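You operate a simulated robot arm through the tools that you are given. There is no shell and no other tool.

The job below is to be done with a simulated robot arm. You get a single attempt, and the scene is never put back.

Task
Swing the vice square, lock it and change the bolt's nut for the dark one.
Fine: pointer on the white mark; old nut in the small tray; run the dark nut all the way down.

The check looks at the end state, three seconds after you hand in, the way a careful person would. Anything else that was tipped, shoved, dropped, spilled or broken makes it a failure.

Robot
A 7-joint arm with a two-finger parallel gripper, fixed in place. Base frame: the origin is on the floor under the middle of its stand, x ahead of it, y to its left, z up. Readings come in m, degrees, newtons and seconds.
With the tool pointing down near the work surface it reaches from about 0.3 to 0.72 m from the base axis. Its first joint turns from -166.0 to 166.0 degrees. Payload 1.57 kg.
The TCP is the grasp point between the finger pads, 0.03 m short of the fingertips. In the tool frame z runs along the fingers and y along their closing line. The gripper opens to 0.08 m. The fingers are 0.017 m wide and 0.012 m thick; the gripper's body (0.04 by 0.082 m) begins 0.08 m behind the TCP.
Orientation is that of the tool frame in the base frame, as [roll, pitch, yaw] about the fixed x, y, z axes, in that order (R = Rz(yaw) Ry(pitch) Rx(roll)). With the fingers straight down and closing along the base's y, the tool's x points along the base's -x, its y along +y and its z along -z.

Tools
- The arm moves only by the tool drive_tool. Its argument "series" is text: rows parted by semicolons, each of 7 numbers parted by spaces: the shift along the tool's x, y, z in m, then the turn, a rotation vector about the tool's x, y, z in degrees, then the finger opening in m, from 0 to 0.08. In form: tx ty tz ax ay az fingers; .... A call has 1 to 20 rows; each row shifts and turns the commanded pose from where the row before left it, along the tool's axes as they then stand. A row lasts 0.2 s, in which the tool goes at most 0.05 m and 8.6 degrees; a call with a longer step from one row to the next is refused whole, and so is a gripper value outside its range. A pose out of reach is approached as far as the arm can. The call stops where the force on the tool passes 40 N (or 10 N more than at its start, if that is more) or the arm is blocked; 0.2 s more then pass. The fingers move at their own pace (about 0.072 m/s each) and stop on an object; they squeeze with about 43 N. The grip force told is the motor's: it shows also when the fingers shut on nothing. Time passes only in rows, and 0.2 s behind the last, so rows that do not move let the fingers close. The reply holds the time, the measured pose of the TCP, the force on the tool along the base axes, the opening and the grip force, in the units named above and with some noise, with the torque about the TCP (base axes, N m) and any sound that the robot's microphone picked up.
- Cameras (640 x 400 px; columns grow to the right, rows downward): "scene" is fixed at [0.3964, 0.6292, 1.6552]; the picture's right is [-0.95, 0.30, 0.00], its down [0.25, 0.77, -0.59] and it looks along [-0.18, -0.56, -0.81] (base axes); focal length 303 px, centre (320, 200). "wrist" rides on the gripper at [0.072, -0.007, -0.122] in the tool frame; the picture's right is [0.09, 1.00, 0.00], its down [-0.84, 0.08, -0.54] and it looks along [-0.54, 0.05, 0.84] (tool axes); focal length 238 px, centre (320, 200). There is no depth. A picture from a camera that has moved, and an enlarged one, comes with that camera's place and axes in the base frame and with its lens. The place of the scene camera against the robot may be out by one fixed shift of up to 0.025 m in any direction.
- snapshot(camera): a new picture of that camera. No time passes.
- slide_trunk(by): slides the trunk up (or, below 0, down) by that many m; the arm rides with it, the base frame stays. It gives what a move gives, with no picture.
- close_up(camera, box): a new picture of the part [left, top, right, bottom] of that camera's present view, enlarged. No time passes.
- hand_in(): hands the job in; it is judged then, once.

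Places have to be worked out from the pictures, the camera data and where the tool is seen. Open the gripper and draw the arm clear of the work before you hand the job in, unless the task says otherwise.

The tools are called after "Emit:" as a command line: name --argument value ..., lists and objects as JSON in quotes. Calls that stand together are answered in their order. drive_tool: Moves the arm, as the interface text tells. Its arguments: {"type":"object","properties":{"series":{"type":"string"}},"required":["series"]} The other tools are called the same way: slide_trunk (by) moves the trunk up or down; snapshot (camera) takes a picture; close_up (camera, box) takes an enlarged picture of a part of a camera's view; hand_in () hands the job in.

At the start:

```text
time: 0.0
position: [0.3789, 0.1642, 1.2324]
tcp_rot: [180.0, -0.5, -180.0]
ft_force: [0.1, -0.5, -0.3]
ft_torque: [0.01, -0.02, -0.01]
gripper_width: 0.08
grasp_force: 0.1
trunk travel left (down, up): [-0.075, 0.04]
```

scene: 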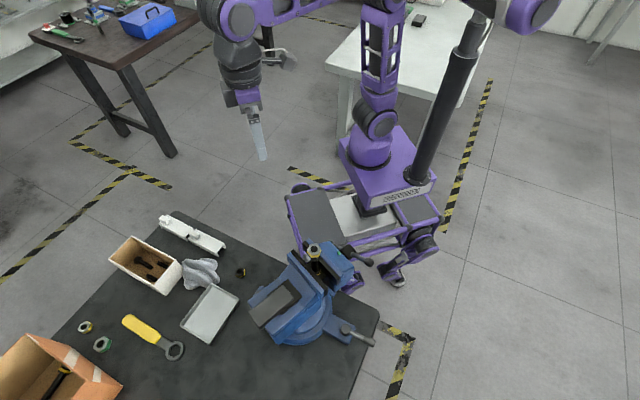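
wrist: 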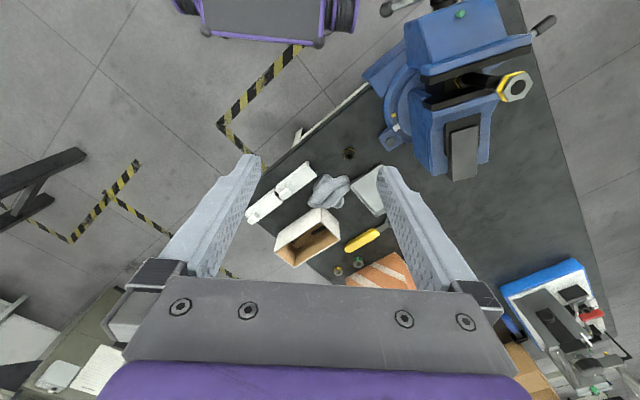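

The start pictures show a bench with a blue vice holding a bolt with a nut, a tray, a white box, loose nuts and a yellow spanner. I'll take enlarged views to tell the parts apart before moving.

Emit:
close_up --camera "scene" --box '[220, 220, 400, 360]'

Emit:
close_up --camera "scene" --box '[60, 200, 260, 380]'

Emit:
close_up --camera "wrist" --box '[360, 0, 560, 200]'

Emit:
close_up --camera "wrist" --box '[240, 130, 440, 290]'

```text
2.86 times, centred on (310, 290) of scene
camera zoom: at [0.3964, 0.6292, 1.6552], right [-0.95, 0.3, 0.0], down [0.25, 0.77, -0.59], along [-0.18, -0.56, -0.81], focal length 867 px, centre (349, -57)
```

zoom: 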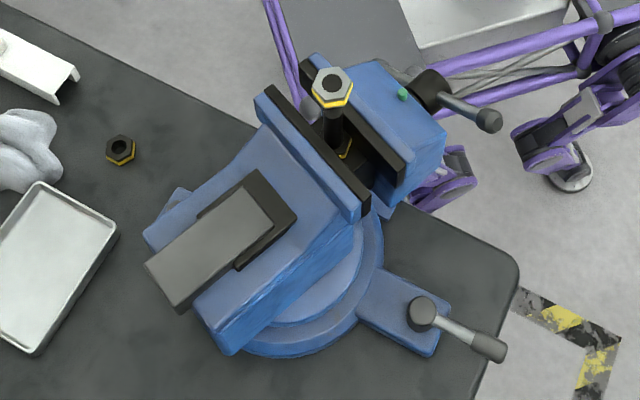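

```text
2.22 times, centred on (160, 290) of scene
camera zoom: at [0.3964, 0.6292, 1.6552], right [-0.95, 0.3, 0.0], down [0.25, 0.77, -0.59], along [-0.18, -0.56, -0.81], focal length 674 px, centre (676, 0)
```

zoom: 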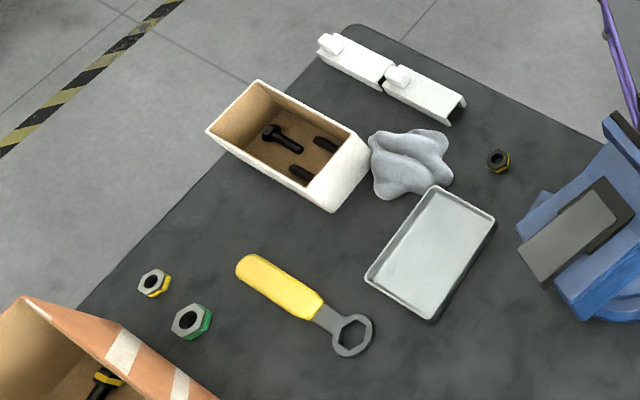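

```text
2.00 times, centred on (460, 100) of wrist
camera zoom: at [0.3092, 0.1573, 1.3544], right [-0.09, 1.0, 0.0], down [0.84, 0.08, 0.53], along [0.53, 0.05, -0.85], focal length 477 px, centre (40, 400)
```

zoom: 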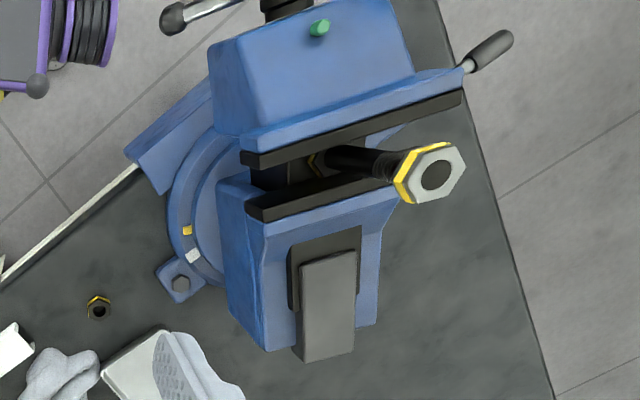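

```text
2.50 times, centred on (340, 210) of wrist
camera zoom: at [0.3092, 0.1573, 1.3544], right [-0.09, 1.0, 0.0], down [0.84, 0.08, 0.53], along [0.53, 0.05, -0.85], focal length 596 px, centre (270, 175)
```

zoom: 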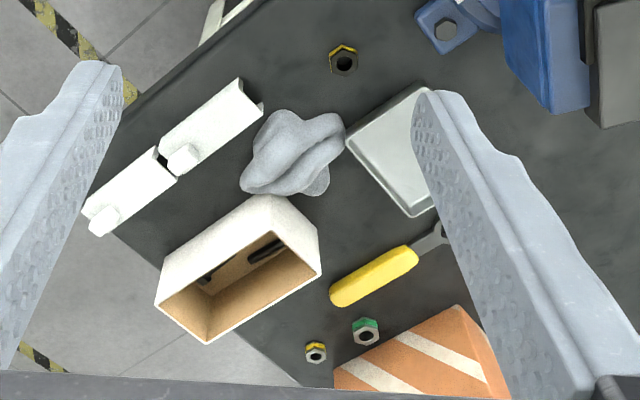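

I triangulate the bolt's nut near (0.32, 0.35, 1.09) and the loose dark nut near (0.51, 0.24, 0.81), so the bench top is around z ≈ 0.80. I'll shift the hand back and left at height, so that the wrist camera looks at the vice.

Emit:
drive_tool --series "0.034 0.034 0 0 0 0 0.08; 0.034 0.034 0 0 0 0 0.08; 0.034 0.034 0 0 0 0 0.08; 0.034 0.034 0 0 0 0 0.08; 0.034 0.034 0 0 0 0 0.08"

Emit:
snapshot --camera "wrist"

Emit:
snapshot --camera "scene"

```text
time: 1.2
position: [0.2107, 0.3341, 1.2321]
tcp_rot: [-179.7, -0.7, 180.0]
ft_force: [1.6, 0.2, -0.6]
ft_torque: [-0.01, 0.04, 0.01]
gripper_width: 0.08
grasp_force: 0.1
trunk travel left (down, up): [-0.075, 0.04]
```

```text
taken
camera wrist: at [0.1402, 0.3282, 1.3554], right [-0.09, 1.0, 0.0], down [0.84, 0.08, 0.53], along [0.53, 0.05, -0.85], focal length 238 px, centre (320, 200)
```

wrist: 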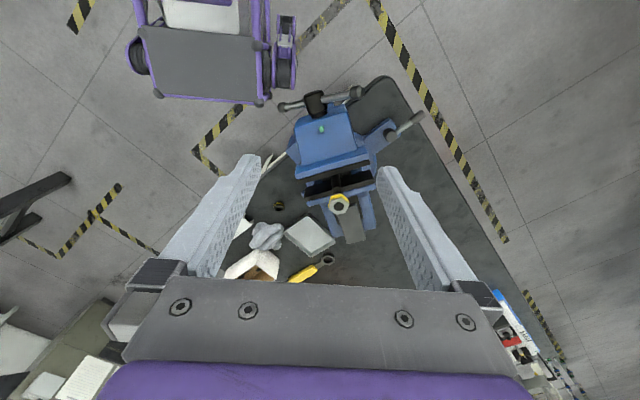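

```text
taken
```

scene: 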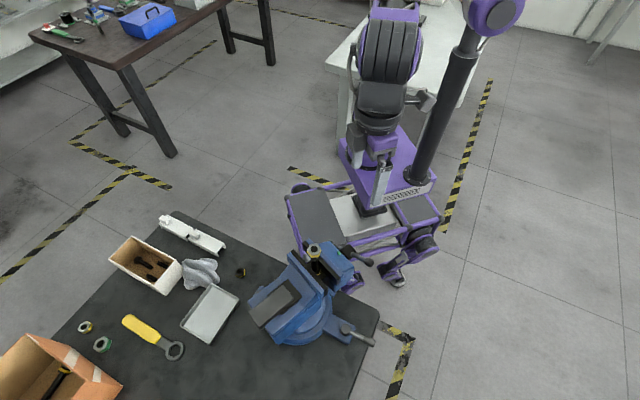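

The vice is now framed by the wrist camera between the fingers. I'll enlarge it to find the pointer, the white mark and the locking lever.

Emit:
close_up --camera "wrist" --box '[260, 70, 430, 250]'

Emit:
close_up --camera "wrist" --box '[280, 80, 360, 150]'

Emit:
close_up --camera "scene" --box '[280, 290, 390, 360]'

Emit:
close_up --camera "scene" --box '[280, 230, 390, 300]'

```text
2.22 times, centred on (345, 160) of wrist
camera zoom: at [0.1402, 0.3282, 1.3554], right [-0.09, 1.0, 0.0], down [0.84, 0.08, 0.53], along [0.53, 0.05, -0.85], focal length 530 px, centre (264, 289)
```

zoom: 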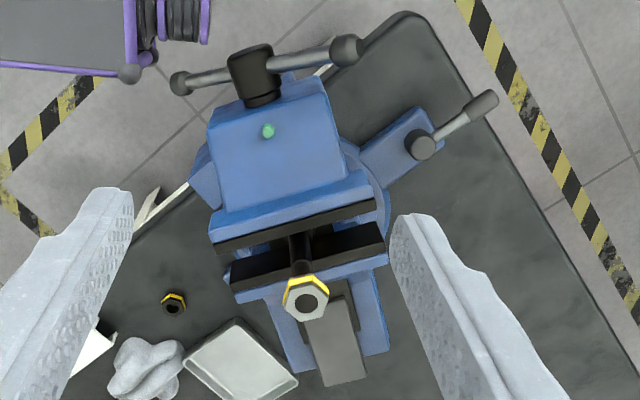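

```text
5.71 times, centred on (320, 115) of wrist
camera zoom: at [0.1402, 0.3282, 1.3554], right [-0.09, 1.0, 0.0], down [0.84, 0.08, 0.53], along [0.53, 0.05, -0.85], focal length 1362 px, centre (320, 686)
```

zoom: 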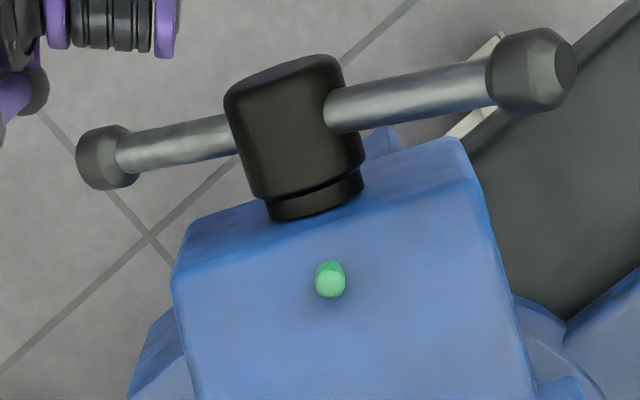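

```text
5.71 times, centred on (335, 325) of scene
camera zoom: at [0.3964, 0.6292, 1.6552], right [-0.95, 0.3, 0.0], down [0.25, 0.77, -0.59], along [-0.18, -0.56, -0.81], focal length 1734 px, centre (234, -514)
```

zoom: 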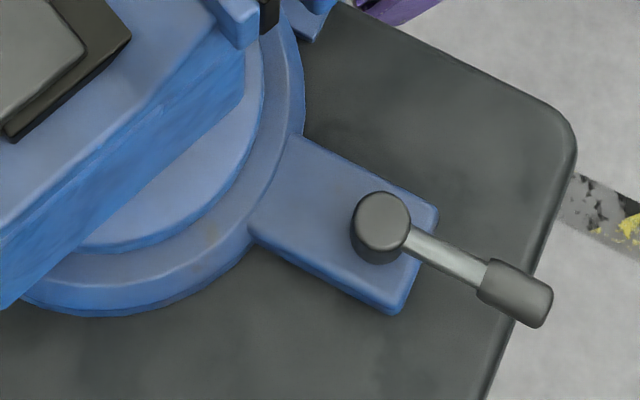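

```text
5.71 times, centred on (335, 265) of scene
camera zoom: at [0.3964, 0.6292, 1.6552], right [-0.95, 0.3, 0.0], down [0.25, 0.77, -0.59], along [-0.18, -0.56, -0.81], focal length 1734 px, centre (234, -171)
```

zoom: 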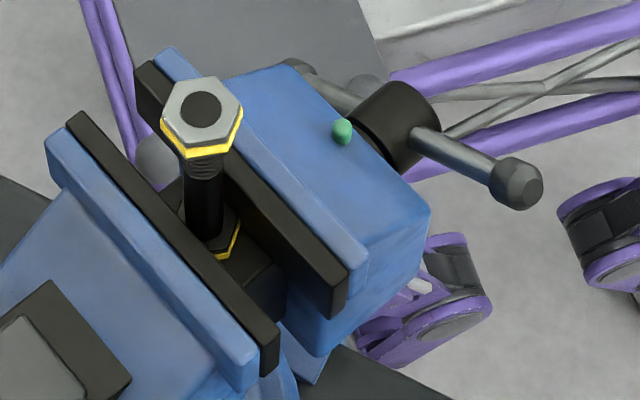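

The lever with the dark knob at roughly (0.28, 0.48, 0.86) on the base lug looks like the swivel lock; the tommy bar at the front belongs to the jaw screw. The yellow and white marks were visible from the start pose, so I'll go back near there and look down lower at them.

Emit:
drive_tool --series "-0.03 -0.038 0 0 0 0 0.08; -0.03 -0.038 0 0 0 0 0.08; -0.03 -0.038 0 0 0 0 0.08; -0.03 -0.038 0 0 0 0 0.08; -0.03 -0.038 0 0 0 0 0.08; 0 0 0 0 0 0 0.08"

Emit:
snapshot --camera "wrist"

Emit:
close_up --camera "wrist" --box '[380, 60, 460, 140]'

```text
time: 2.6
position: [0.3601, 0.1443, 1.2313]
tcp_rot: [-179.9, -0.7, -180.0]
ft_force: [-0.1, 0.0, 0.3]
ft_torque: [0.03, 0.0, -0.01]
gripper_width: 0.0801
grasp_force: 0.0
trunk travel left (down, up): [-0.075, 0.04]
```

```text
taken
camera wrist: at [0.2901, 0.1372, 1.3529], right [-0.09, 1.0, 0.0], down [0.84, 0.08, 0.53], along [0.53, 0.05, -0.85], focal length 238 px, centre (320, 200)
```

wrist: 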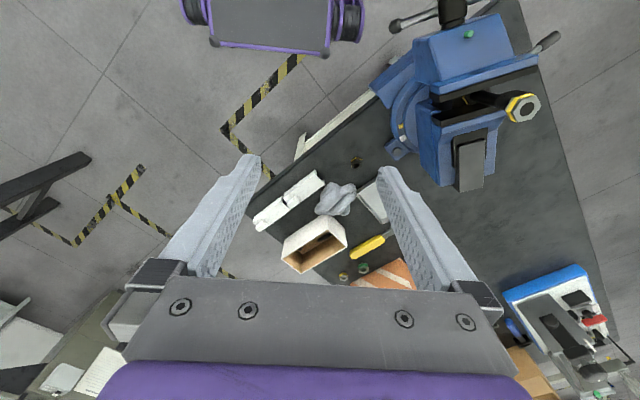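

```text
5.00 times, centred on (420, 100) of wrist
camera zoom: at [0.2901, 0.1372, 1.3529], right [-0.09, 1.0, 0.0], down [0.84, 0.08, 0.53], along [0.53, 0.05, -0.85], focal length 1192 px, centre (-180, 700)
```

zoom: 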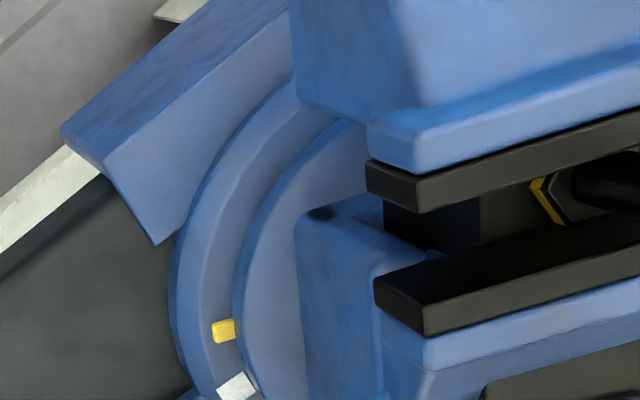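

Both marks are seen here; I'll zoom in on them more tightly, and on the lever and the lug around it.

Emit:
close_up --camera "wrist" --box '[385, 110, 425, 150]'

Emit:
close_up --camera "wrist" --box '[420, 60, 560, 200]'

Emit:
close_up --camera "wrist" --box '[240, 140, 410, 290]'

```text
10.00 times, centred on (405, 130) of wrist
camera zoom: at [0.2901, 0.1372, 1.3529], right [-0.09, 1.0, 0.0], down [0.84, 0.08, 0.53], along [0.53, 0.05, -0.85], focal length 2384 px, centre (-530, 900)
```

zoom: 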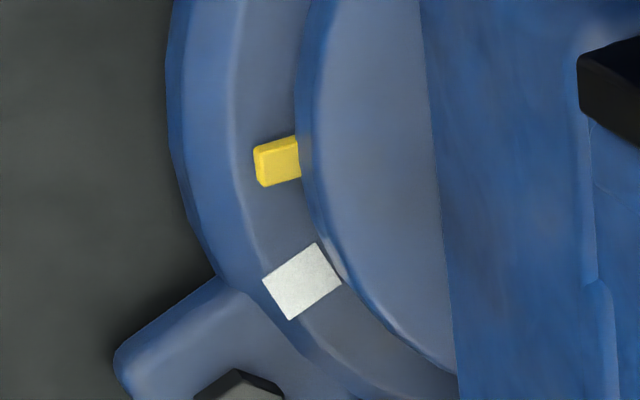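

```text
2.86 times, centred on (490, 130) of wrist
camera zoom: at [0.2901, 0.1372, 1.3529], right [-0.09, 1.0, 0.0], down [0.84, 0.08, 0.53], along [0.53, 0.05, -0.85], focal length 681 px, centre (-166, 400)
```

zoom: 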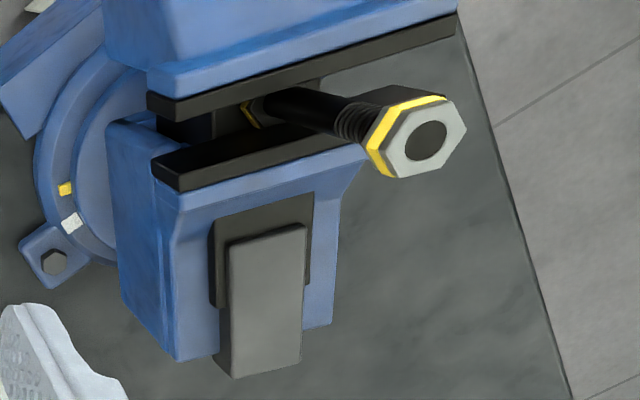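

```text
2.67 times, centred on (325, 215) of wrist
camera zoom: at [0.2901, 0.1372, 1.3529], right [-0.09, 1.0, 0.0], down [0.84, 0.08, 0.53], along [0.53, 0.05, -0.85], focal length 636 px, centre (307, 160)
```

zoom: 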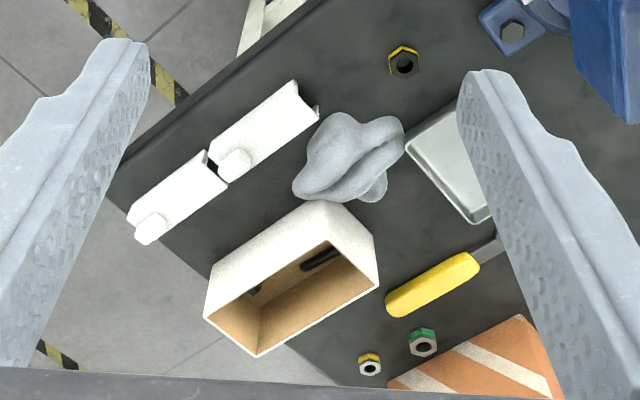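

The yellow block is the pointer on the turntable and the white patch is painted on the fixed ring; the pointer has to go about 15–20° counter-clockwise (seen from above). I'll zoom in on the bolt, nuts and the lever.

Emit:
close_up --camera "scene" --box '[295, 235, 345, 285]'

Emit:
close_up --camera "wrist" --box '[450, 70, 550, 140]'

Emit:
close_up --camera "scene" --box '[215, 255, 265, 290]'

Emit:
close_up --camera "scene" --box '[160, 270, 260, 360]'

Emit:
close_up --camera "wrist" --box '[520, 20, 580, 80]'

```text
8.00 times, centred on (320, 260) of scene
camera zoom: at [0.3964, 0.6292, 1.6552], right [-0.95, 0.3, 0.0], down [0.25, 0.77, -0.59], along [-0.18, -0.56, -0.81], focal length 2427 px, centre (320, -280)
```

zoom: 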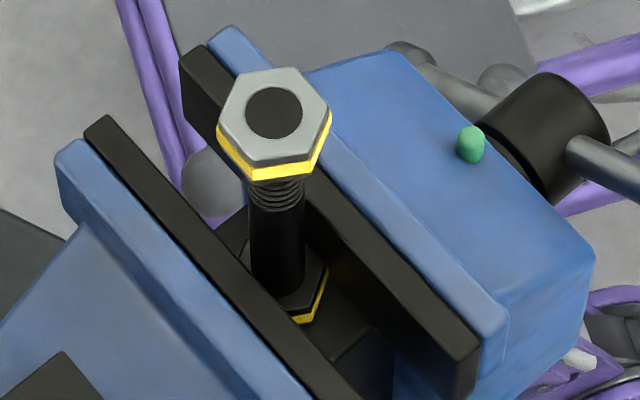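

```text
5.71 times, centred on (500, 105) of wrist
camera zoom: at [0.2901, 0.1372, 1.3529], right [-0.09, 1.0, 0.0], down [0.84, 0.08, 0.53], along [0.53, 0.05, -0.85], focal length 1362 px, centre (-709, 743)
```

zoom: 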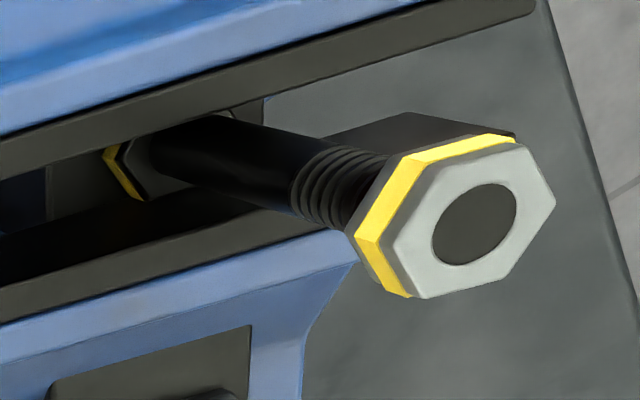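

```text
11.43 times, centred on (240, 272) of scene
camera zoom: at [0.3964, 0.6292, 1.6552], right [-0.95, 0.3, 0.0], down [0.25, 0.77, -0.59], along [-0.18, -0.56, -0.81], focal length 3467 px, centre (1234, -629)
```

zoom: 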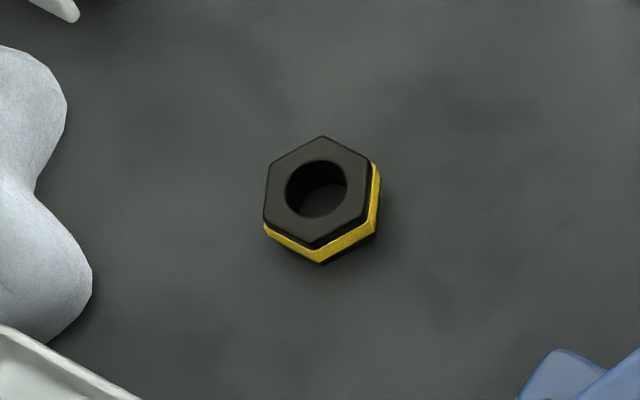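

```text
4.44 times, centred on (210, 315) of scene
camera zoom: at [0.3964, 0.6292, 1.6552], right [-0.95, 0.3, 0.0], down [0.25, 0.77, -0.59], along [-0.18, -0.56, -0.81], focal length 1348 px, centre (809, -311)
```

zoom: 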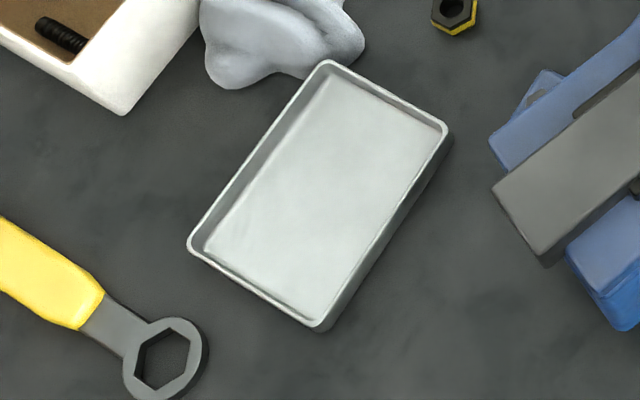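

```text
6.67 times, centred on (550, 50) of wrist
camera zoom: at [0.2901, 0.1372, 1.3529], right [-0.09, 1.0, 0.0], down [0.84, 0.08, 0.53], along [0.53, 0.05, -0.85], focal length 1589 px, centre (-1213, 1200)
```

zoom: 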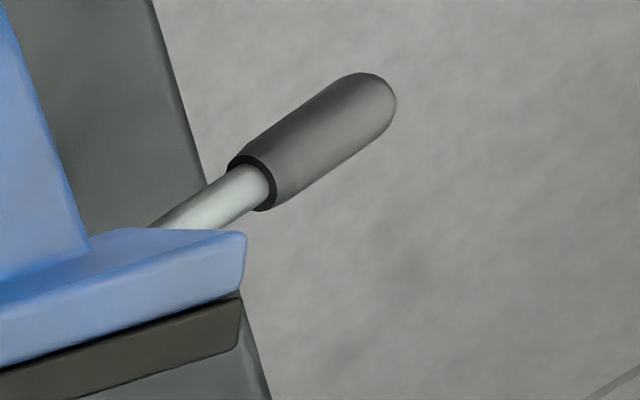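

The bolt carries a short thread at the top (about five turns showing below the nut) and the nut is about 0.03 m across. I'll turn the hand a quarter turn so the wrist camera looks toward +y at the vice's marked side, to fix its geometry better.

Emit:
drive_tool --series "0 0 0 0 0 -8.5 0.08; 0 0 0 0 0 -8.5 0.08; 0 0 0 0 0 -8.5 0.08; 0 0 0 0 0 -8.5 0.08; 0 0 0 0 0 -8.5 0.08; 0 0 0 0 0 -8.5 0.08; 0 0 0 0 0 -8.5 0.08; 0 0 0 0 0 -8.5 0.08; 0 0 0 0 0 -8.5 0.08; 0 0 0 0 0 -8.5 0.08; 0 0 0 0 0 -5 0.08; 0 0 0 0 0 0 0.08"

Emit:
snapshot --camera "wrist"

```text
time: 5.2
position: [0.36, 0.144, 1.2311]
tcp_rot: [179.2, -0.2, -89.9]
ft_force: [-0.1, -0.7, 0.8]
ft_torque: [-0.03, -0.03, 0.03]
gripper_width: 0.0799
grasp_force: 0.1
trunk travel left (down, up): [-0.075, 0.04]
```

```text
taken
camera wrist: at [0.3693, 0.0732, 1.3527], right [-1.0, -0.09, 0.01], down [-0.07, 0.84, 0.54], along [-0.06, 0.54, -0.84], focal length 238 px, centre (320, 200)
```

wrist: 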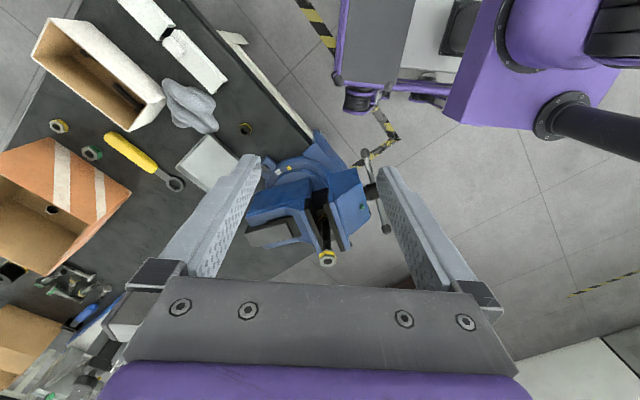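

From here I see the marks, the tray, the dark nut and the vice's side together. I'll zoom in on the vice from this side.

Emit:
close_up --camera "wrist" --box '[235, 120, 395, 280]'

Emit:
close_up --camera "wrist" --box '[255, 140, 335, 200]'

Emit:
close_up --camera "wrist" --box '[20, 0, 280, 230]'

```text
2.50 times, centred on (315, 200) of wrist
camera zoom: at [0.3693, 0.0732, 1.3527], right [-1.0, -0.09, 0.01], down [-0.07, 0.84, 0.54], along [-0.06, 0.54, -0.84], focal length 596 px, centre (332, 200)
```

zoom: 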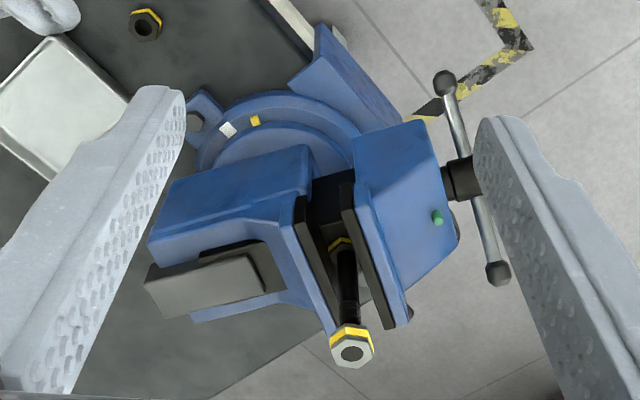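

```text
6.67 times, centred on (295, 170) of wrist
camera zoom: at [0.3693, 0.0732, 1.3527], right [-1.0, -0.09, 0.01], down [-0.07, 0.84, 0.54], along [-0.06, 0.54, -0.84], focal length 1589 px, centre (487, 400)
```

zoom: 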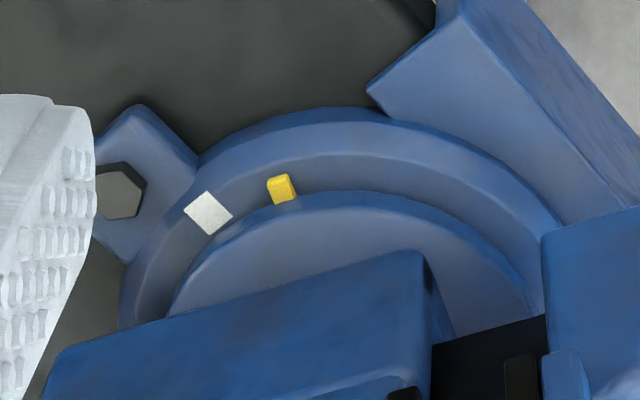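

```text
1.74 times, centred on (150, 115) of wrist
camera zoom: at [0.3693, 0.0732, 1.3527], right [-1.0, -0.09, 0.01], down [-0.07, 0.84, 0.54], along [-0.06, 0.54, -0.84], focal length 414 px, centre (616, 348)
```

zoom: 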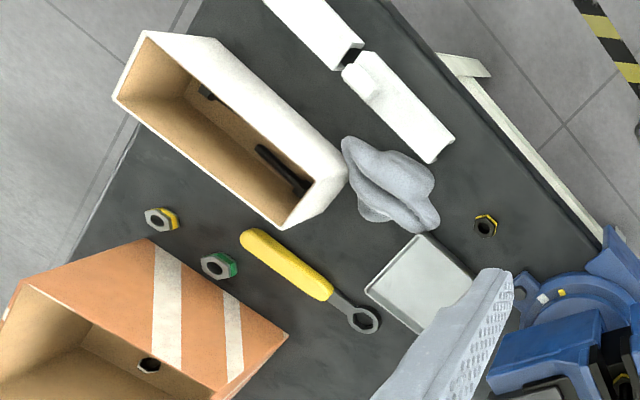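

Combining the views I get: pointer (0.414, 0.326, 0.826), white mark (0.440, 0.340), swivel centre about (0.385, 0.400), vice axis now at about 22°, needing about +21°. The grey anvil end is near (0.482, 0.44, 0.965). I'll close the fingers and bring them down on the -y side of the vice's tail, still clear of it.

Emit:
drive_tool --series "-0.033 -0.028 0 0 0 0 0.04; -0.033 -0.028 0 0 0 0 0; -0.033 -0.028 0 0 0 0 0; -0.033 -0.028 0 0 0 0 0; -0.033 -0.028 0 0 0 0 0; 0 0 0.04 0 0 0 0; 0 0 0.04 0 0 0 0; 0 0 0.04 0 0 0 0; 0 0 0.04 0 0 0 0; 0 0 0.04 0 0 0 0; 0 0 0.04 0 0 0 0; 0 0 0.03 0 0 0 0; 0 0 0 0 0 0 0"

Emit:
snapshot --camera "wrist"

Emit:
snapshot --camera "scene"

```text
time: 8.0
position: [0.4967, 0.3081, 0.9614]
tcp_rot: [179.5, 0.0, -90.0]
ft_force: [-0.4, -0.4, 0.1]
ft_torque: [0.02, 0.02, 0.0]
gripper_width: 0.0
grasp_force: 20.9
trunk travel left (down, up): [-0.075, 0.04]
```

```text
taken
camera wrist: at [0.5048, 0.2358, 1.0823], right [-1.0, -0.09, 0.01], down [-0.07, 0.84, 0.54], along [-0.06, 0.54, -0.84], focal length 238 px, centre (320, 200)
```

wrist: 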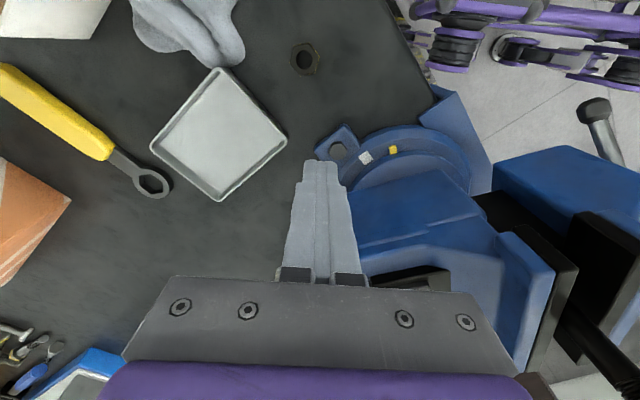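

```text
taken
```

scene: 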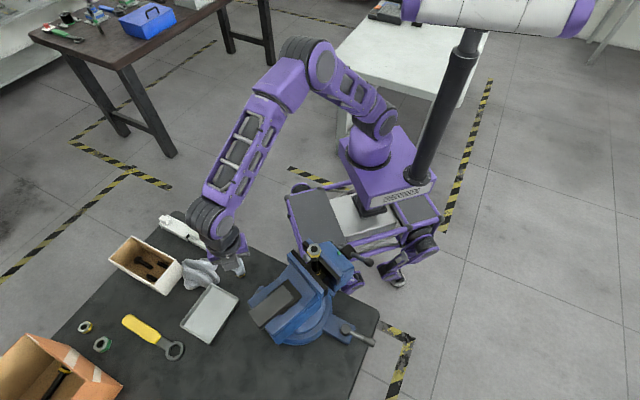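

I'm at the -y side of the tail with closed fingers. I'll zoom in to see where the body's edges are relative to the fingertips.

Emit:
close_up --camera "wrist" --box '[270, 110, 470, 290]'

Emit:
close_up --camera "scene" --box '[200, 230, 320, 340]'

```text
2.22 times, centred on (370, 200) of wrist
camera zoom: at [0.5048, 0.2358, 1.0823], right [-1.0, -0.09, 0.01], down [-0.07, 0.84, 0.54], along [-0.06, 0.54, -0.84], focal length 530 px, centre (209, 200)
```

zoom: 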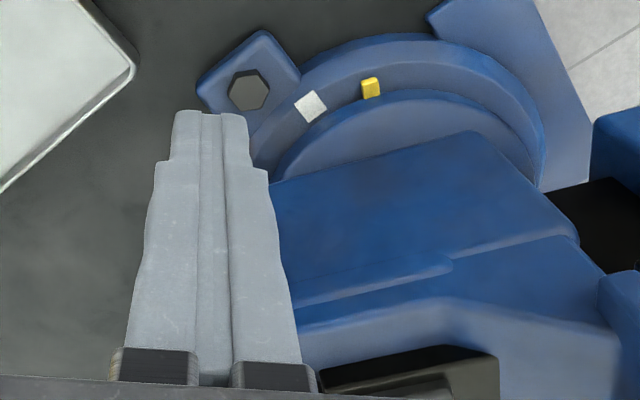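

```text
3.64 times, centred on (260, 285) of scene
camera zoom: at [0.3964, 0.6292, 1.6552], right [-0.95, 0.3, 0.0], down [0.25, 0.77, -0.59], along [-0.18, -0.56, -0.81], focal length 1103 px, centre (538, -109)
```

zoom: 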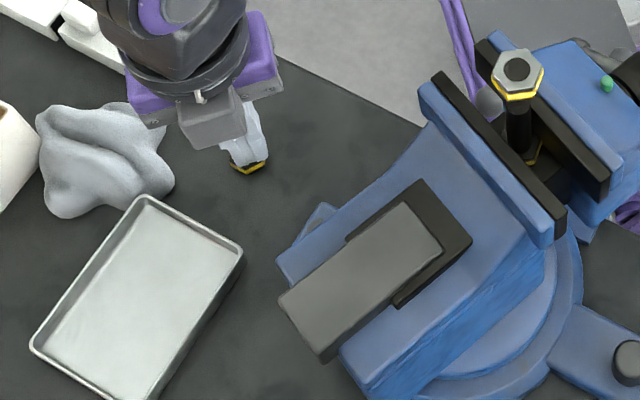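

The side face of the vice body (z about 0.86–0.94) lies about 5 cm off its axis. I'll lower the fingertips to z≈0.90, line up at x≈0.488 and push slowly in +y, watching force and marks.

Emit:
drive_tool --series "0 0.0045 0.015 0 0 0 0; 0 0.0045 0.015 0 0 0 0; -0.02 0 0 0 0 0 0; -0.017 0 0 0 0 0 0; -0.007 0 0 0 0 0 0; -0.007 0 0 0 0 0 0; -0.007 0 0 0 0 0 0; -0.007 0 0 0 0 0 0; 0 0 0 0 0 0 0"

Emit:
snapshot --camera "wrist"

```text
time: 10.0
position: [0.4885, 0.3702, 0.9303]
tcp_rot: [179.4, -0.2, -90.0]
ft_force: [-1.0, -20.4, -1.2]
ft_torque: [0.18, -0.06, 0.3]
gripper_width: 0.0
grasp_force: 21.2
trunk travel left (down, up): [-0.075, 0.04]
```

```text
taken
camera wrist: at [0.4969, 0.2988, 1.0525], right [-1.0, -0.09, 0.01], down [-0.07, 0.84, 0.54], along [-0.06, 0.54, -0.84], focal length 238 px, centre (320, 200)
```

wrist: 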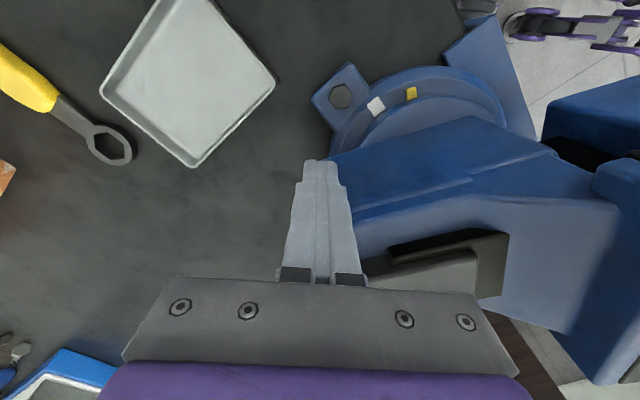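

Contact is made with about 20 N of reaction at y=0.370. I'll look at the marks, then continue pushing in small steps.

Emit:
close_up --camera "wrist" --box '[320, 60, 460, 150]'

Emit:
drive_tool --series "-0.004 0 0 0 0 0 0; -0.004 0 0 0 0 0 0; -0.004 0 0 0 0 0 0; -0.004 0 0 0 0 0 0; 0 0 0 0 0 0 0"

Emit:
close_up --camera "wrist" --box '[300, 50, 460, 150]'

```text
4.44 times, centred on (390, 105) of wrist
camera zoom: at [0.4969, 0.2988, 1.0525], right [-1.0, -0.09, 0.01], down [-0.07, 0.84, 0.54], along [-0.06, 0.54, -0.84], focal length 1059 px, centre (9, 622)
```

zoom: 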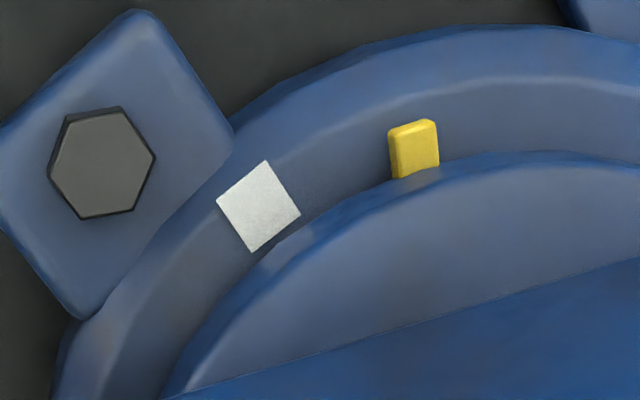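

```text
time: 10.5
position: [0.4901, 0.3706, 0.9305]
tcp_rot: [179.4, -0.8, -90.2]
ft_force: [2.6, -5.0, -0.2]
ft_torque: [0.06, 0.0, 0.06]
gripper_width: 0.0
grasp_force: 20.6
trunk travel left (down, up): [-0.075, 0.04]
stopped in row 2: the force on the tool passed its limit at 44 N (the readings are from after the stop); the commanded pose is now the measured one
```

```text
4.00 times, centred on (380, 100) of wrist
camera zoom: at [0.4986, 0.3004, 1.0521], right [-1.0, -0.09, 0.01], down [-0.07, 0.84, 0.53], along [-0.06, 0.53, -0.85], focal length 953 px, centre (80, 600)
```

zoom: 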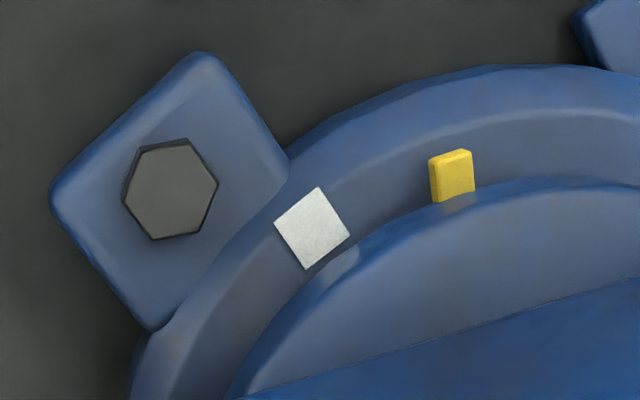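

The vice did not budge at 44 N, and the pointer is where it was, so it is most likely locked by the lever at present. I'll back off, rise, and go look at the lever.

Emit:
drive_tool --series "0.02 0 0 0 0 0 0; 0.03 0 0 0 0 0 0; 0 0 -0.045 0 0 0 0; 0 0 -0.045 0 0 0 0; 0 0 -0.045 0 0 0 0; 0 0 -0.045 0 0 0 0; 0 0 -0.045 0 0 0 0; 0 0 -0.025 0 0 0 0; -0.03 0.038 0 0 0 0 0; -0.03 0.038 0 0 0 0 0; -0.03 0.038 0 0 0 0 0; -0.03 0.035 0 0 0 0 0; 0 0 0 0 0 0 0"

Emit:
snapshot --camera "wrist"

```text
time: 13.3
position: [0.3426, 0.4467, 1.1797]
tcp_rot: [179.3, -0.7, -90.3]
ft_force: [0.6, 0.1, -0.9]
ft_torque: [-0.01, -0.01, 0.02]
gripper_width: 0.0
grasp_force: 21.2
trunk travel left (down, up): [-0.075, 0.04]
```

```text
taken
camera wrist: at [0.3509, 0.3764, 1.3017], right [-1.0, -0.09, 0.01], down [-0.07, 0.84, 0.53], along [-0.06, 0.53, -0.85], focal length 238 px, centre (320, 200)
```

wrist: 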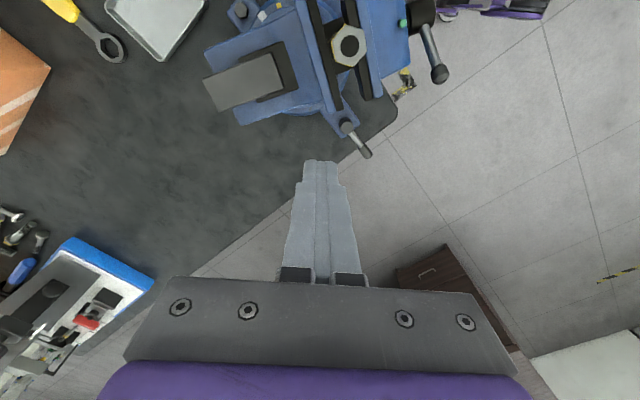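

Emit:
close_up --camera "wrist" --box '[320, 100, 400, 170]'

Emit:
close_up --camera "wrist" --box '[200, 0, 460, 170]'

Emit:
close_up --camera "scene" --box '[320, 305, 390, 360]'

```text
5.71 times, centred on (360, 135) of wrist
camera zoom: at [0.3509, 0.3764, 1.3017], right [-1.0, -0.09, 0.01], down [-0.07, 0.84, 0.53], along [-0.06, 0.53, -0.85], focal length 1362 px, centre (91, 571)
```

zoom: 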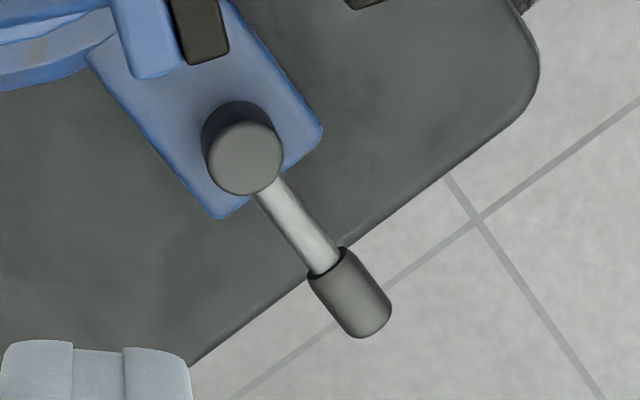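

```text
2.35 times, centred on (330, 85) of wrist
camera zoom: at [0.3509, 0.3764, 1.3017], right [-1.0, -0.09, 0.01], down [-0.07, 0.84, 0.53], along [-0.06, 0.53, -0.85], focal length 561 px, centre (296, 471)
```

zoom: 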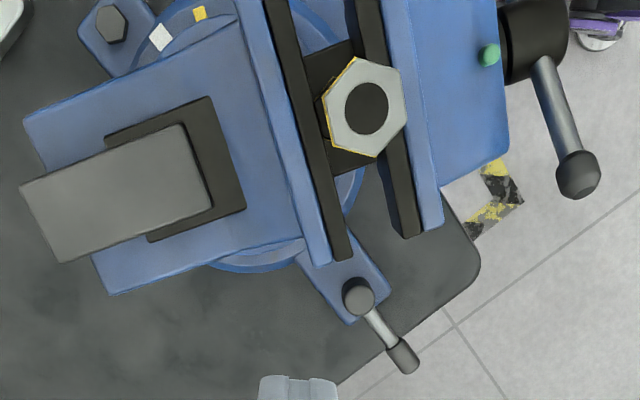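

```text
7.27 times, centred on (355, 332) of scene
camera zoom: at [0.3964, 0.6292, 1.6552], right [-0.95, 0.3, 0.0], down [0.25, 0.77, -0.59], along [-0.18, -0.56, -0.81], focal length 2206 px, centre (66, -764)
```

zoom: 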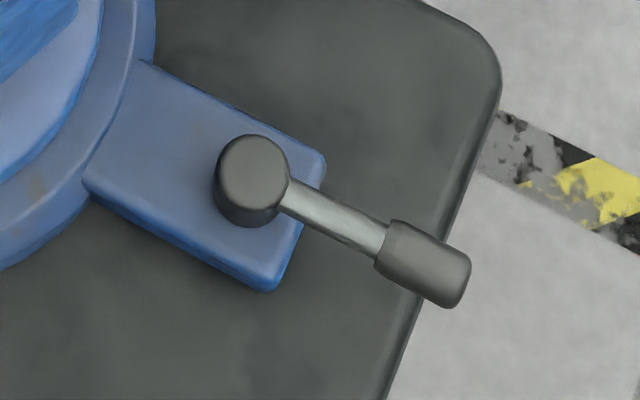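

The lever pivots near (0.283, 0.495) and points outward at about 135° (handle centre about (0.237, 0.541), z≈0.845). I'll turn the hand 45°, open the fingers to 5 cm, and move above the handle so the fingers can straddle it.

Emit:
drive_tool --series "0 0 0 0 0 -8.5 0.05; 0 0 0 0 0 -8.5 0.05; 0 0 0 0 0 -8.5 0.05; 0 0 0 0 0 -8.5 0.05; 0 0 0 0 0 -8.5 0.05; 0 0 0 0 0 -2.5 0.05; -0.045 0.002 0 0 0 0 0.05; -0.045 0.002 0 0 0 0 0.05; -0.046 0.003 0 0 0 0 0.05; 0 0 0.045 0 0 0 0.05; 0 0 0.045 0 0 0 0.05; 0 0 0.045 0 0 0 0.05; 0 0 0.045 0 0 0 0.05; 0 0 0.03 0 0 0 0.05; 0 0 0 0 0 0 0.05"

Emit:
snapshot --camera "wrist"

Emit:
close_up --camera "scene" --box '[280, 240, 420, 370]'

```text
time: 16.5
position: [0.2393, 0.5388, 0.9709]
tcp_rot: [179.0, 0.0, -45.1]
ft_force: [0.0, 0.4, 0.1]
ft_torque: [0.0, -0.04, 0.0]
gripper_width: 0.05
grasp_force: 0.1
trunk travel left (down, up): [-0.075, 0.04]
```

```text
taken
camera wrist: at [0.297, 0.4936, 1.0912], right [-0.64, -0.77, 0.02], down [-0.64, 0.55, 0.54], along [-0.43, 0.34, -0.84], focal length 238 px, centre (320, 200)
```

wrist: 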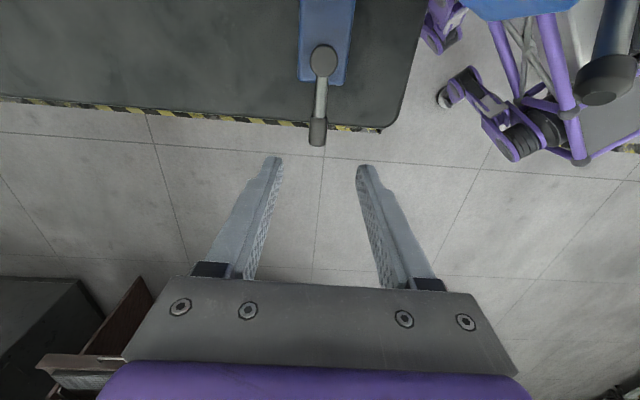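

```text
3.08 times, centred on (350, 305) of scene
camera zoom: at [0.3964, 0.6292, 1.6552], right [-0.95, 0.3, 0.0], down [0.25, 0.77, -0.59], along [-0.18, -0.56, -0.81], focal length 933 px, centre (228, -123)
```

zoom: 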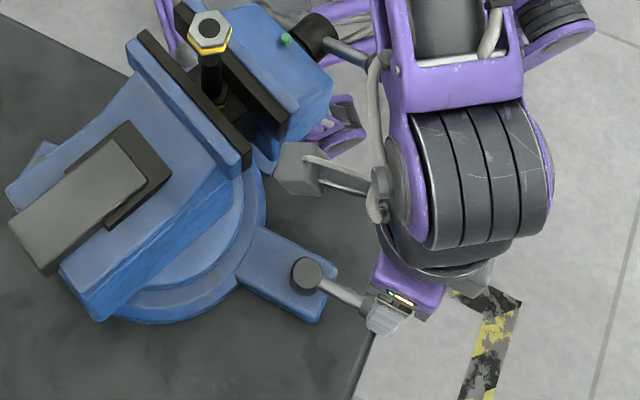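

The handle lies right between the fingers' line at (0.239, 0.540). I'll descend so the tips sit just below the handle (TCP z≈0.846) and check the force.

Emit:
drive_tool --series "0 0 0.04 0 0 0 0.05; 0 0 0.04 0 0 0 0.05; 0 0 0.025 0 0 0 0.05; 0 0 0.02 0 0 0 0.05; 0 0 0 0 0 0 0.05"

Emit:
snapshot --camera "wrist"

Emit:
close_up --camera "scene" --box '[280, 240, 420, 370]'

```text
time: 17.7
position: [0.2395, 0.5328, 0.8457]
tcp_rot: [179.0, 0.0, -45.1]
ft_force: [0.2, 0.0, 0.0]
ft_torque: [-0.04, -0.02, -0.01]
gripper_width: 0.0501
grasp_force: 0.0
trunk travel left (down, up): [-0.075, 0.04]
```

```text
taken
camera wrist: at [0.2967, 0.4881, 0.9664], right [-0.64, -0.77, 0.02], down [-0.64, 0.55, 0.54], along [-0.43, 0.34, -0.84], focal length 238 px, centre (320, 200)
```

wrist: 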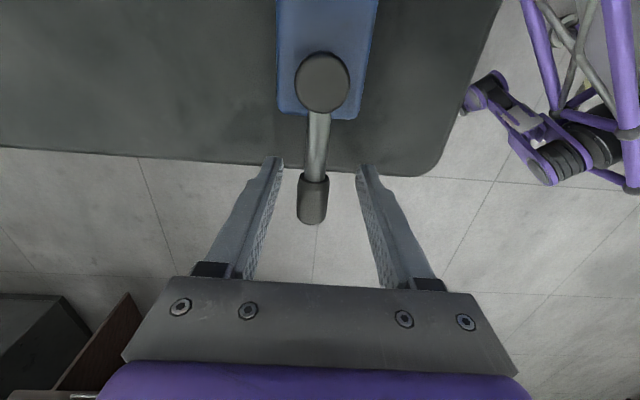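

```text
3.08 times, centred on (350, 305) of scene
camera zoom: at [0.3964, 0.6292, 1.6552], right [-0.95, 0.3, 0.0], down [0.25, 0.77, -0.59], along [-0.18, -0.56, -0.81], focal length 933 px, centre (228, -123)
```

zoom: 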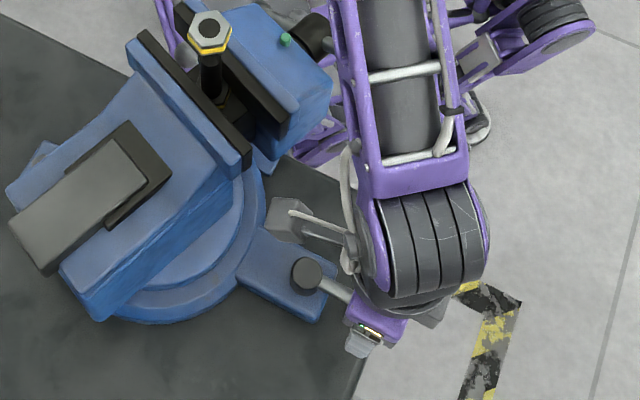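

The fingers straddle the lever handle. I'll nudge it counter-clockwise (tool +y) gently to see whether it moves freely that way.

Emit:
drive_tool --series "0 0.004 0 0 0 0 0.05; 0 0.004 0 0 0 0 0.05; 0 0.003 0 0 0 0 0.05; 0 0.003 0 0 0 0 0.05; 0 0.003 0 0 0 0 0.05; 0 0.003 0 0 0 0 0.05; 0 0.003 0 0 0 0 0.05; 0 0 0 0 0 0 0.05"

Emit:
snapshot --camera "wrist"

```text
time: 19.5
position: [0.2234, 0.5185, 0.8455]
tcp_rot: [179.1, 0.1, -45.2]
ft_force: [16.3, 14.7, -2.5]
ft_torque: [0.12, 0.21, 0.05]
gripper_width: 0.0689
grasp_force: 10.9
trunk travel left (down, up): [-0.075, 0.04]
```

```text
taken
camera wrist: at [0.2811, 0.4732, 0.9674], right [-0.64, -0.77, 0.02], down [-0.64, 0.55, 0.54], along [-0.42, 0.34, -0.84], focal length 238 px, centre (320, 200)
```

wrist: 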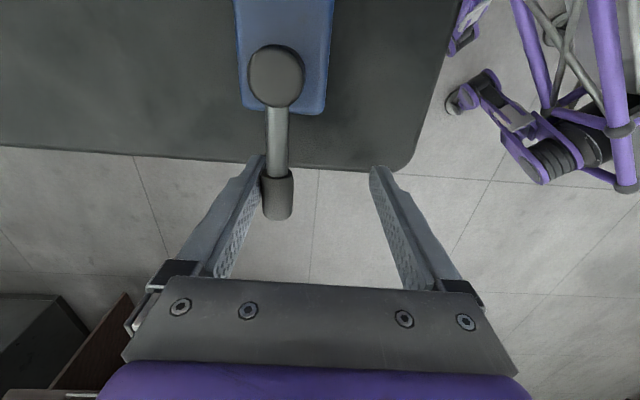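

The lever did not turn; the finger was just pushed open by about 1 cm at 22 N. I'll move back and try the clockwise way.

Emit:
drive_tool --series "0 -0.01 0 0 0 0 0.05; 0 -0.01 0 0 0 0 0.05; 0 -0.008 0 0 0 0 0.05; 0 -0.004 0 0 0 0 0.05; 0 -0.003 0 0 0 0 0.05; 0 -0.003 0 0 0 0 0.05; 0 -0.003 0 0 0 0 0.05; 0 -0.003 0 0 0 0 0.05; 0 -0.003 0 0 0 0 0.05; 0 0 0 0 0 0 0.05"

Emit:
snapshot --camera "wrist"

```text
time: 21.7
position: [0.2563, 0.5493, 0.8447]
tcp_rot: [179.0, 0.0, -45.1]
ft_force: [-3.8, -1.8, 0.9]
ft_torque: [-0.01, 0.03, -0.07]
gripper_width: 0.0533
grasp_force: 2.0
trunk travel left (down, up): [-0.075, 0.04]
```

```text
taken
camera wrist: at [0.3131, 0.5051, 0.9657], right [-0.64, -0.77, 0.02], down [-0.64, 0.55, 0.54], along [-0.43, 0.34, -0.84], focal length 238 px, centre (320, 200)
```

wrist: 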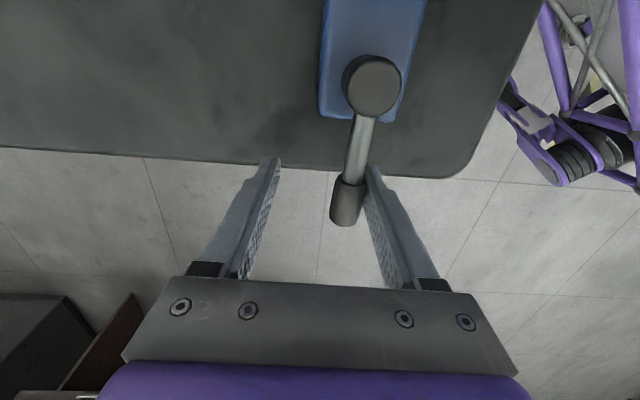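

On computing through, the lever has barely turned yet; contact on this side has only just begun. I'll keep pushing clockwise in small steps.

Emit:
drive_tool --series "0 -0.003 0 0 0 0 0.05; 0 -0.003 0 0 0 0 0.05; 0 -0.003 0 0 0 0 0.05; 0 -0.003 0 0 0 0 0.05; 0 0 0 0 0 0 0.05"

Emit:
snapshot --camera "wrist"

```text
time: 22.9
position: [0.2641, 0.5582, 0.8445]
tcp_rot: [179.1, 0.0, -45.2]
ft_force: [-2.6, -2.5, 0.3]
ft_torque: [-0.03, 0.06, -0.03]
gripper_width: 0.0532
grasp_force: 1.4
trunk travel left (down, up): [-0.075, 0.04]
```

```text
taken
camera wrist: at [0.3218, 0.5132, 0.9658], right [-0.64, -0.77, 0.02], down [-0.64, 0.55, 0.54], along [-0.43, 0.34, -0.84], focal length 238 px, centre (320, 200)
```

wrist: 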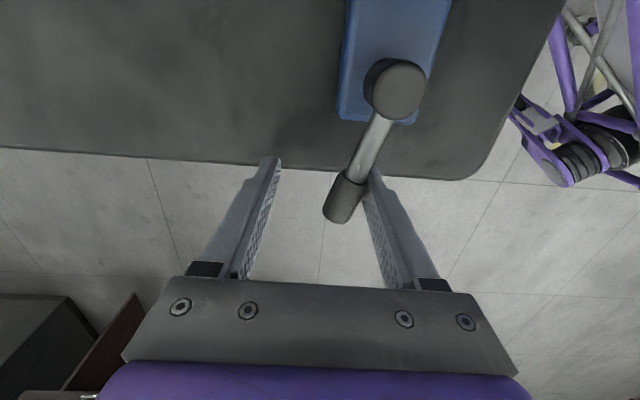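

The lever now turned about 11° clockwise with only ~4 N, so it was at its counter-clockwise end stop. I'll follow its arc about the pivot clockwise with the tool turning along, watching for the other stop.

Emit:
drive_tool --series "0.0048 -0.0079 0 0 0 8 0.05; 0.0048 -0.0079 0 0 0 8 0.05; 0.0048 -0.0079 0 0 0 8 0.05; 0 0 0 0 0 0 0.05"

Emit:
snapshot --camera "wrist"

```text
time: 23.9
position: [0.2913, 0.5601, 0.8452]
tcp_rot: [179.3, -0.4, -69.2]
ft_force: [-3.0, -2.9, 0.6]
ft_torque: [-0.03, -0.01, 0.02]
gripper_width: 0.053
grasp_force: 1.4
trunk travel left (down, up): [-0.075, 0.04]
```

```text
taken
camera wrist: at [0.3248, 0.4974, 0.9665], right [-0.9, -0.44, 0.02], down [-0.36, 0.76, 0.54], along [-0.25, 0.48, -0.84], focal length 238 px, centre (320, 200)
```

wrist: 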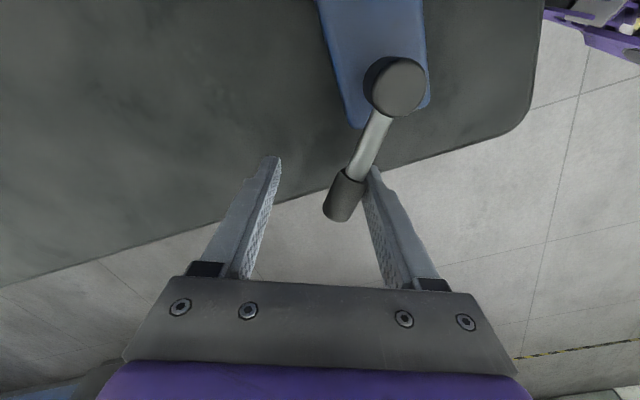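

The lever follows nicely at ~4 N and has turned about 35°. I continue along the same arc until resistance appears.

Emit:
drive_tool --series "0.0048 -0.0079 0 0 0 8 0.05; 0.0048 -0.0079 0 0 0 8 0.05; 0.0048 -0.0079 0 0 0 8 0.05; 0 0 0 0 0 0 0.05"

Emit:
snapshot --camera "wrist"

```text
time: 24.9
position: [0.3169, 0.5524, 0.8443]
tcp_rot: [179.5, -0.7, -93.2]
ft_force: [-3.7, -0.5, 1.9]
ft_torque: [-0.01, 0.02, -0.05]
gripper_width: 0.0535
grasp_force: 2.1
trunk travel left (down, up): [-0.075, 0.04]
```

```text
taken
camera wrist: at [0.3223, 0.4818, 0.9662], right [-1.0, -0.04, 0.01], down [-0.02, 0.85, 0.53], along [-0.03, 0.53, -0.85], focal length 238 px, centre (320, 200)
```

wrist: 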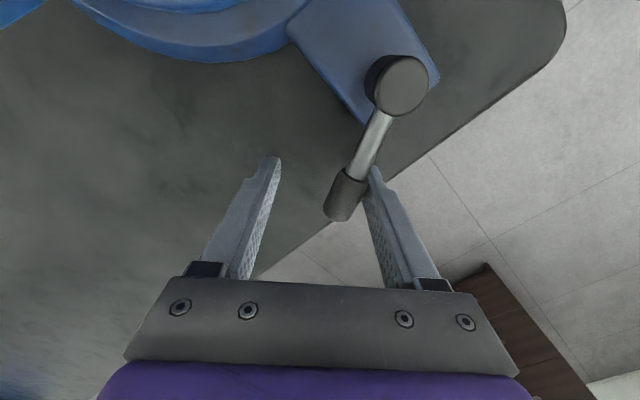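

Still only ~4 N of resistance at about 60° of lever turn. I continue the arc.

Emit:
drive_tool --series "0.0048 -0.0079 0 0 0 8 0.05; 0.0048 -0.0079 0 0 0 8 0.05; 0.0048 -0.0079 0 0 0 8 0.05; 0 0 0 0 0 0 0.05"

Emit:
snapshot --camera "wrist"

```text
time: 25.9
position: [0.3383, 0.5327, 0.8446]
tcp_rot: [179.7, -1.0, -117.3]
ft_force: [-3.0, 0.6, -0.8]
ft_torque: [-0.01, -0.07, 0.0]
gripper_width: 0.0534
grasp_force: 1.7
trunk travel left (down, up): [-0.075, 0.04]
```

```text
taken
camera wrist: at [0.3134, 0.4681, 0.9668], right [-0.93, 0.37, 0.01], down [0.32, 0.79, 0.53], along [0.19, 0.49, -0.85], focal length 238 px, centre (320, 200)
```

wrist: 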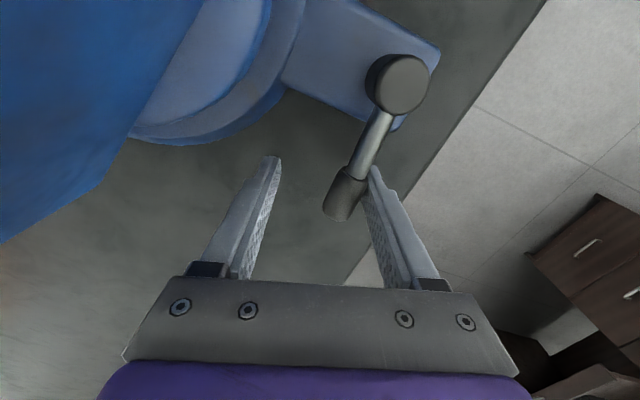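

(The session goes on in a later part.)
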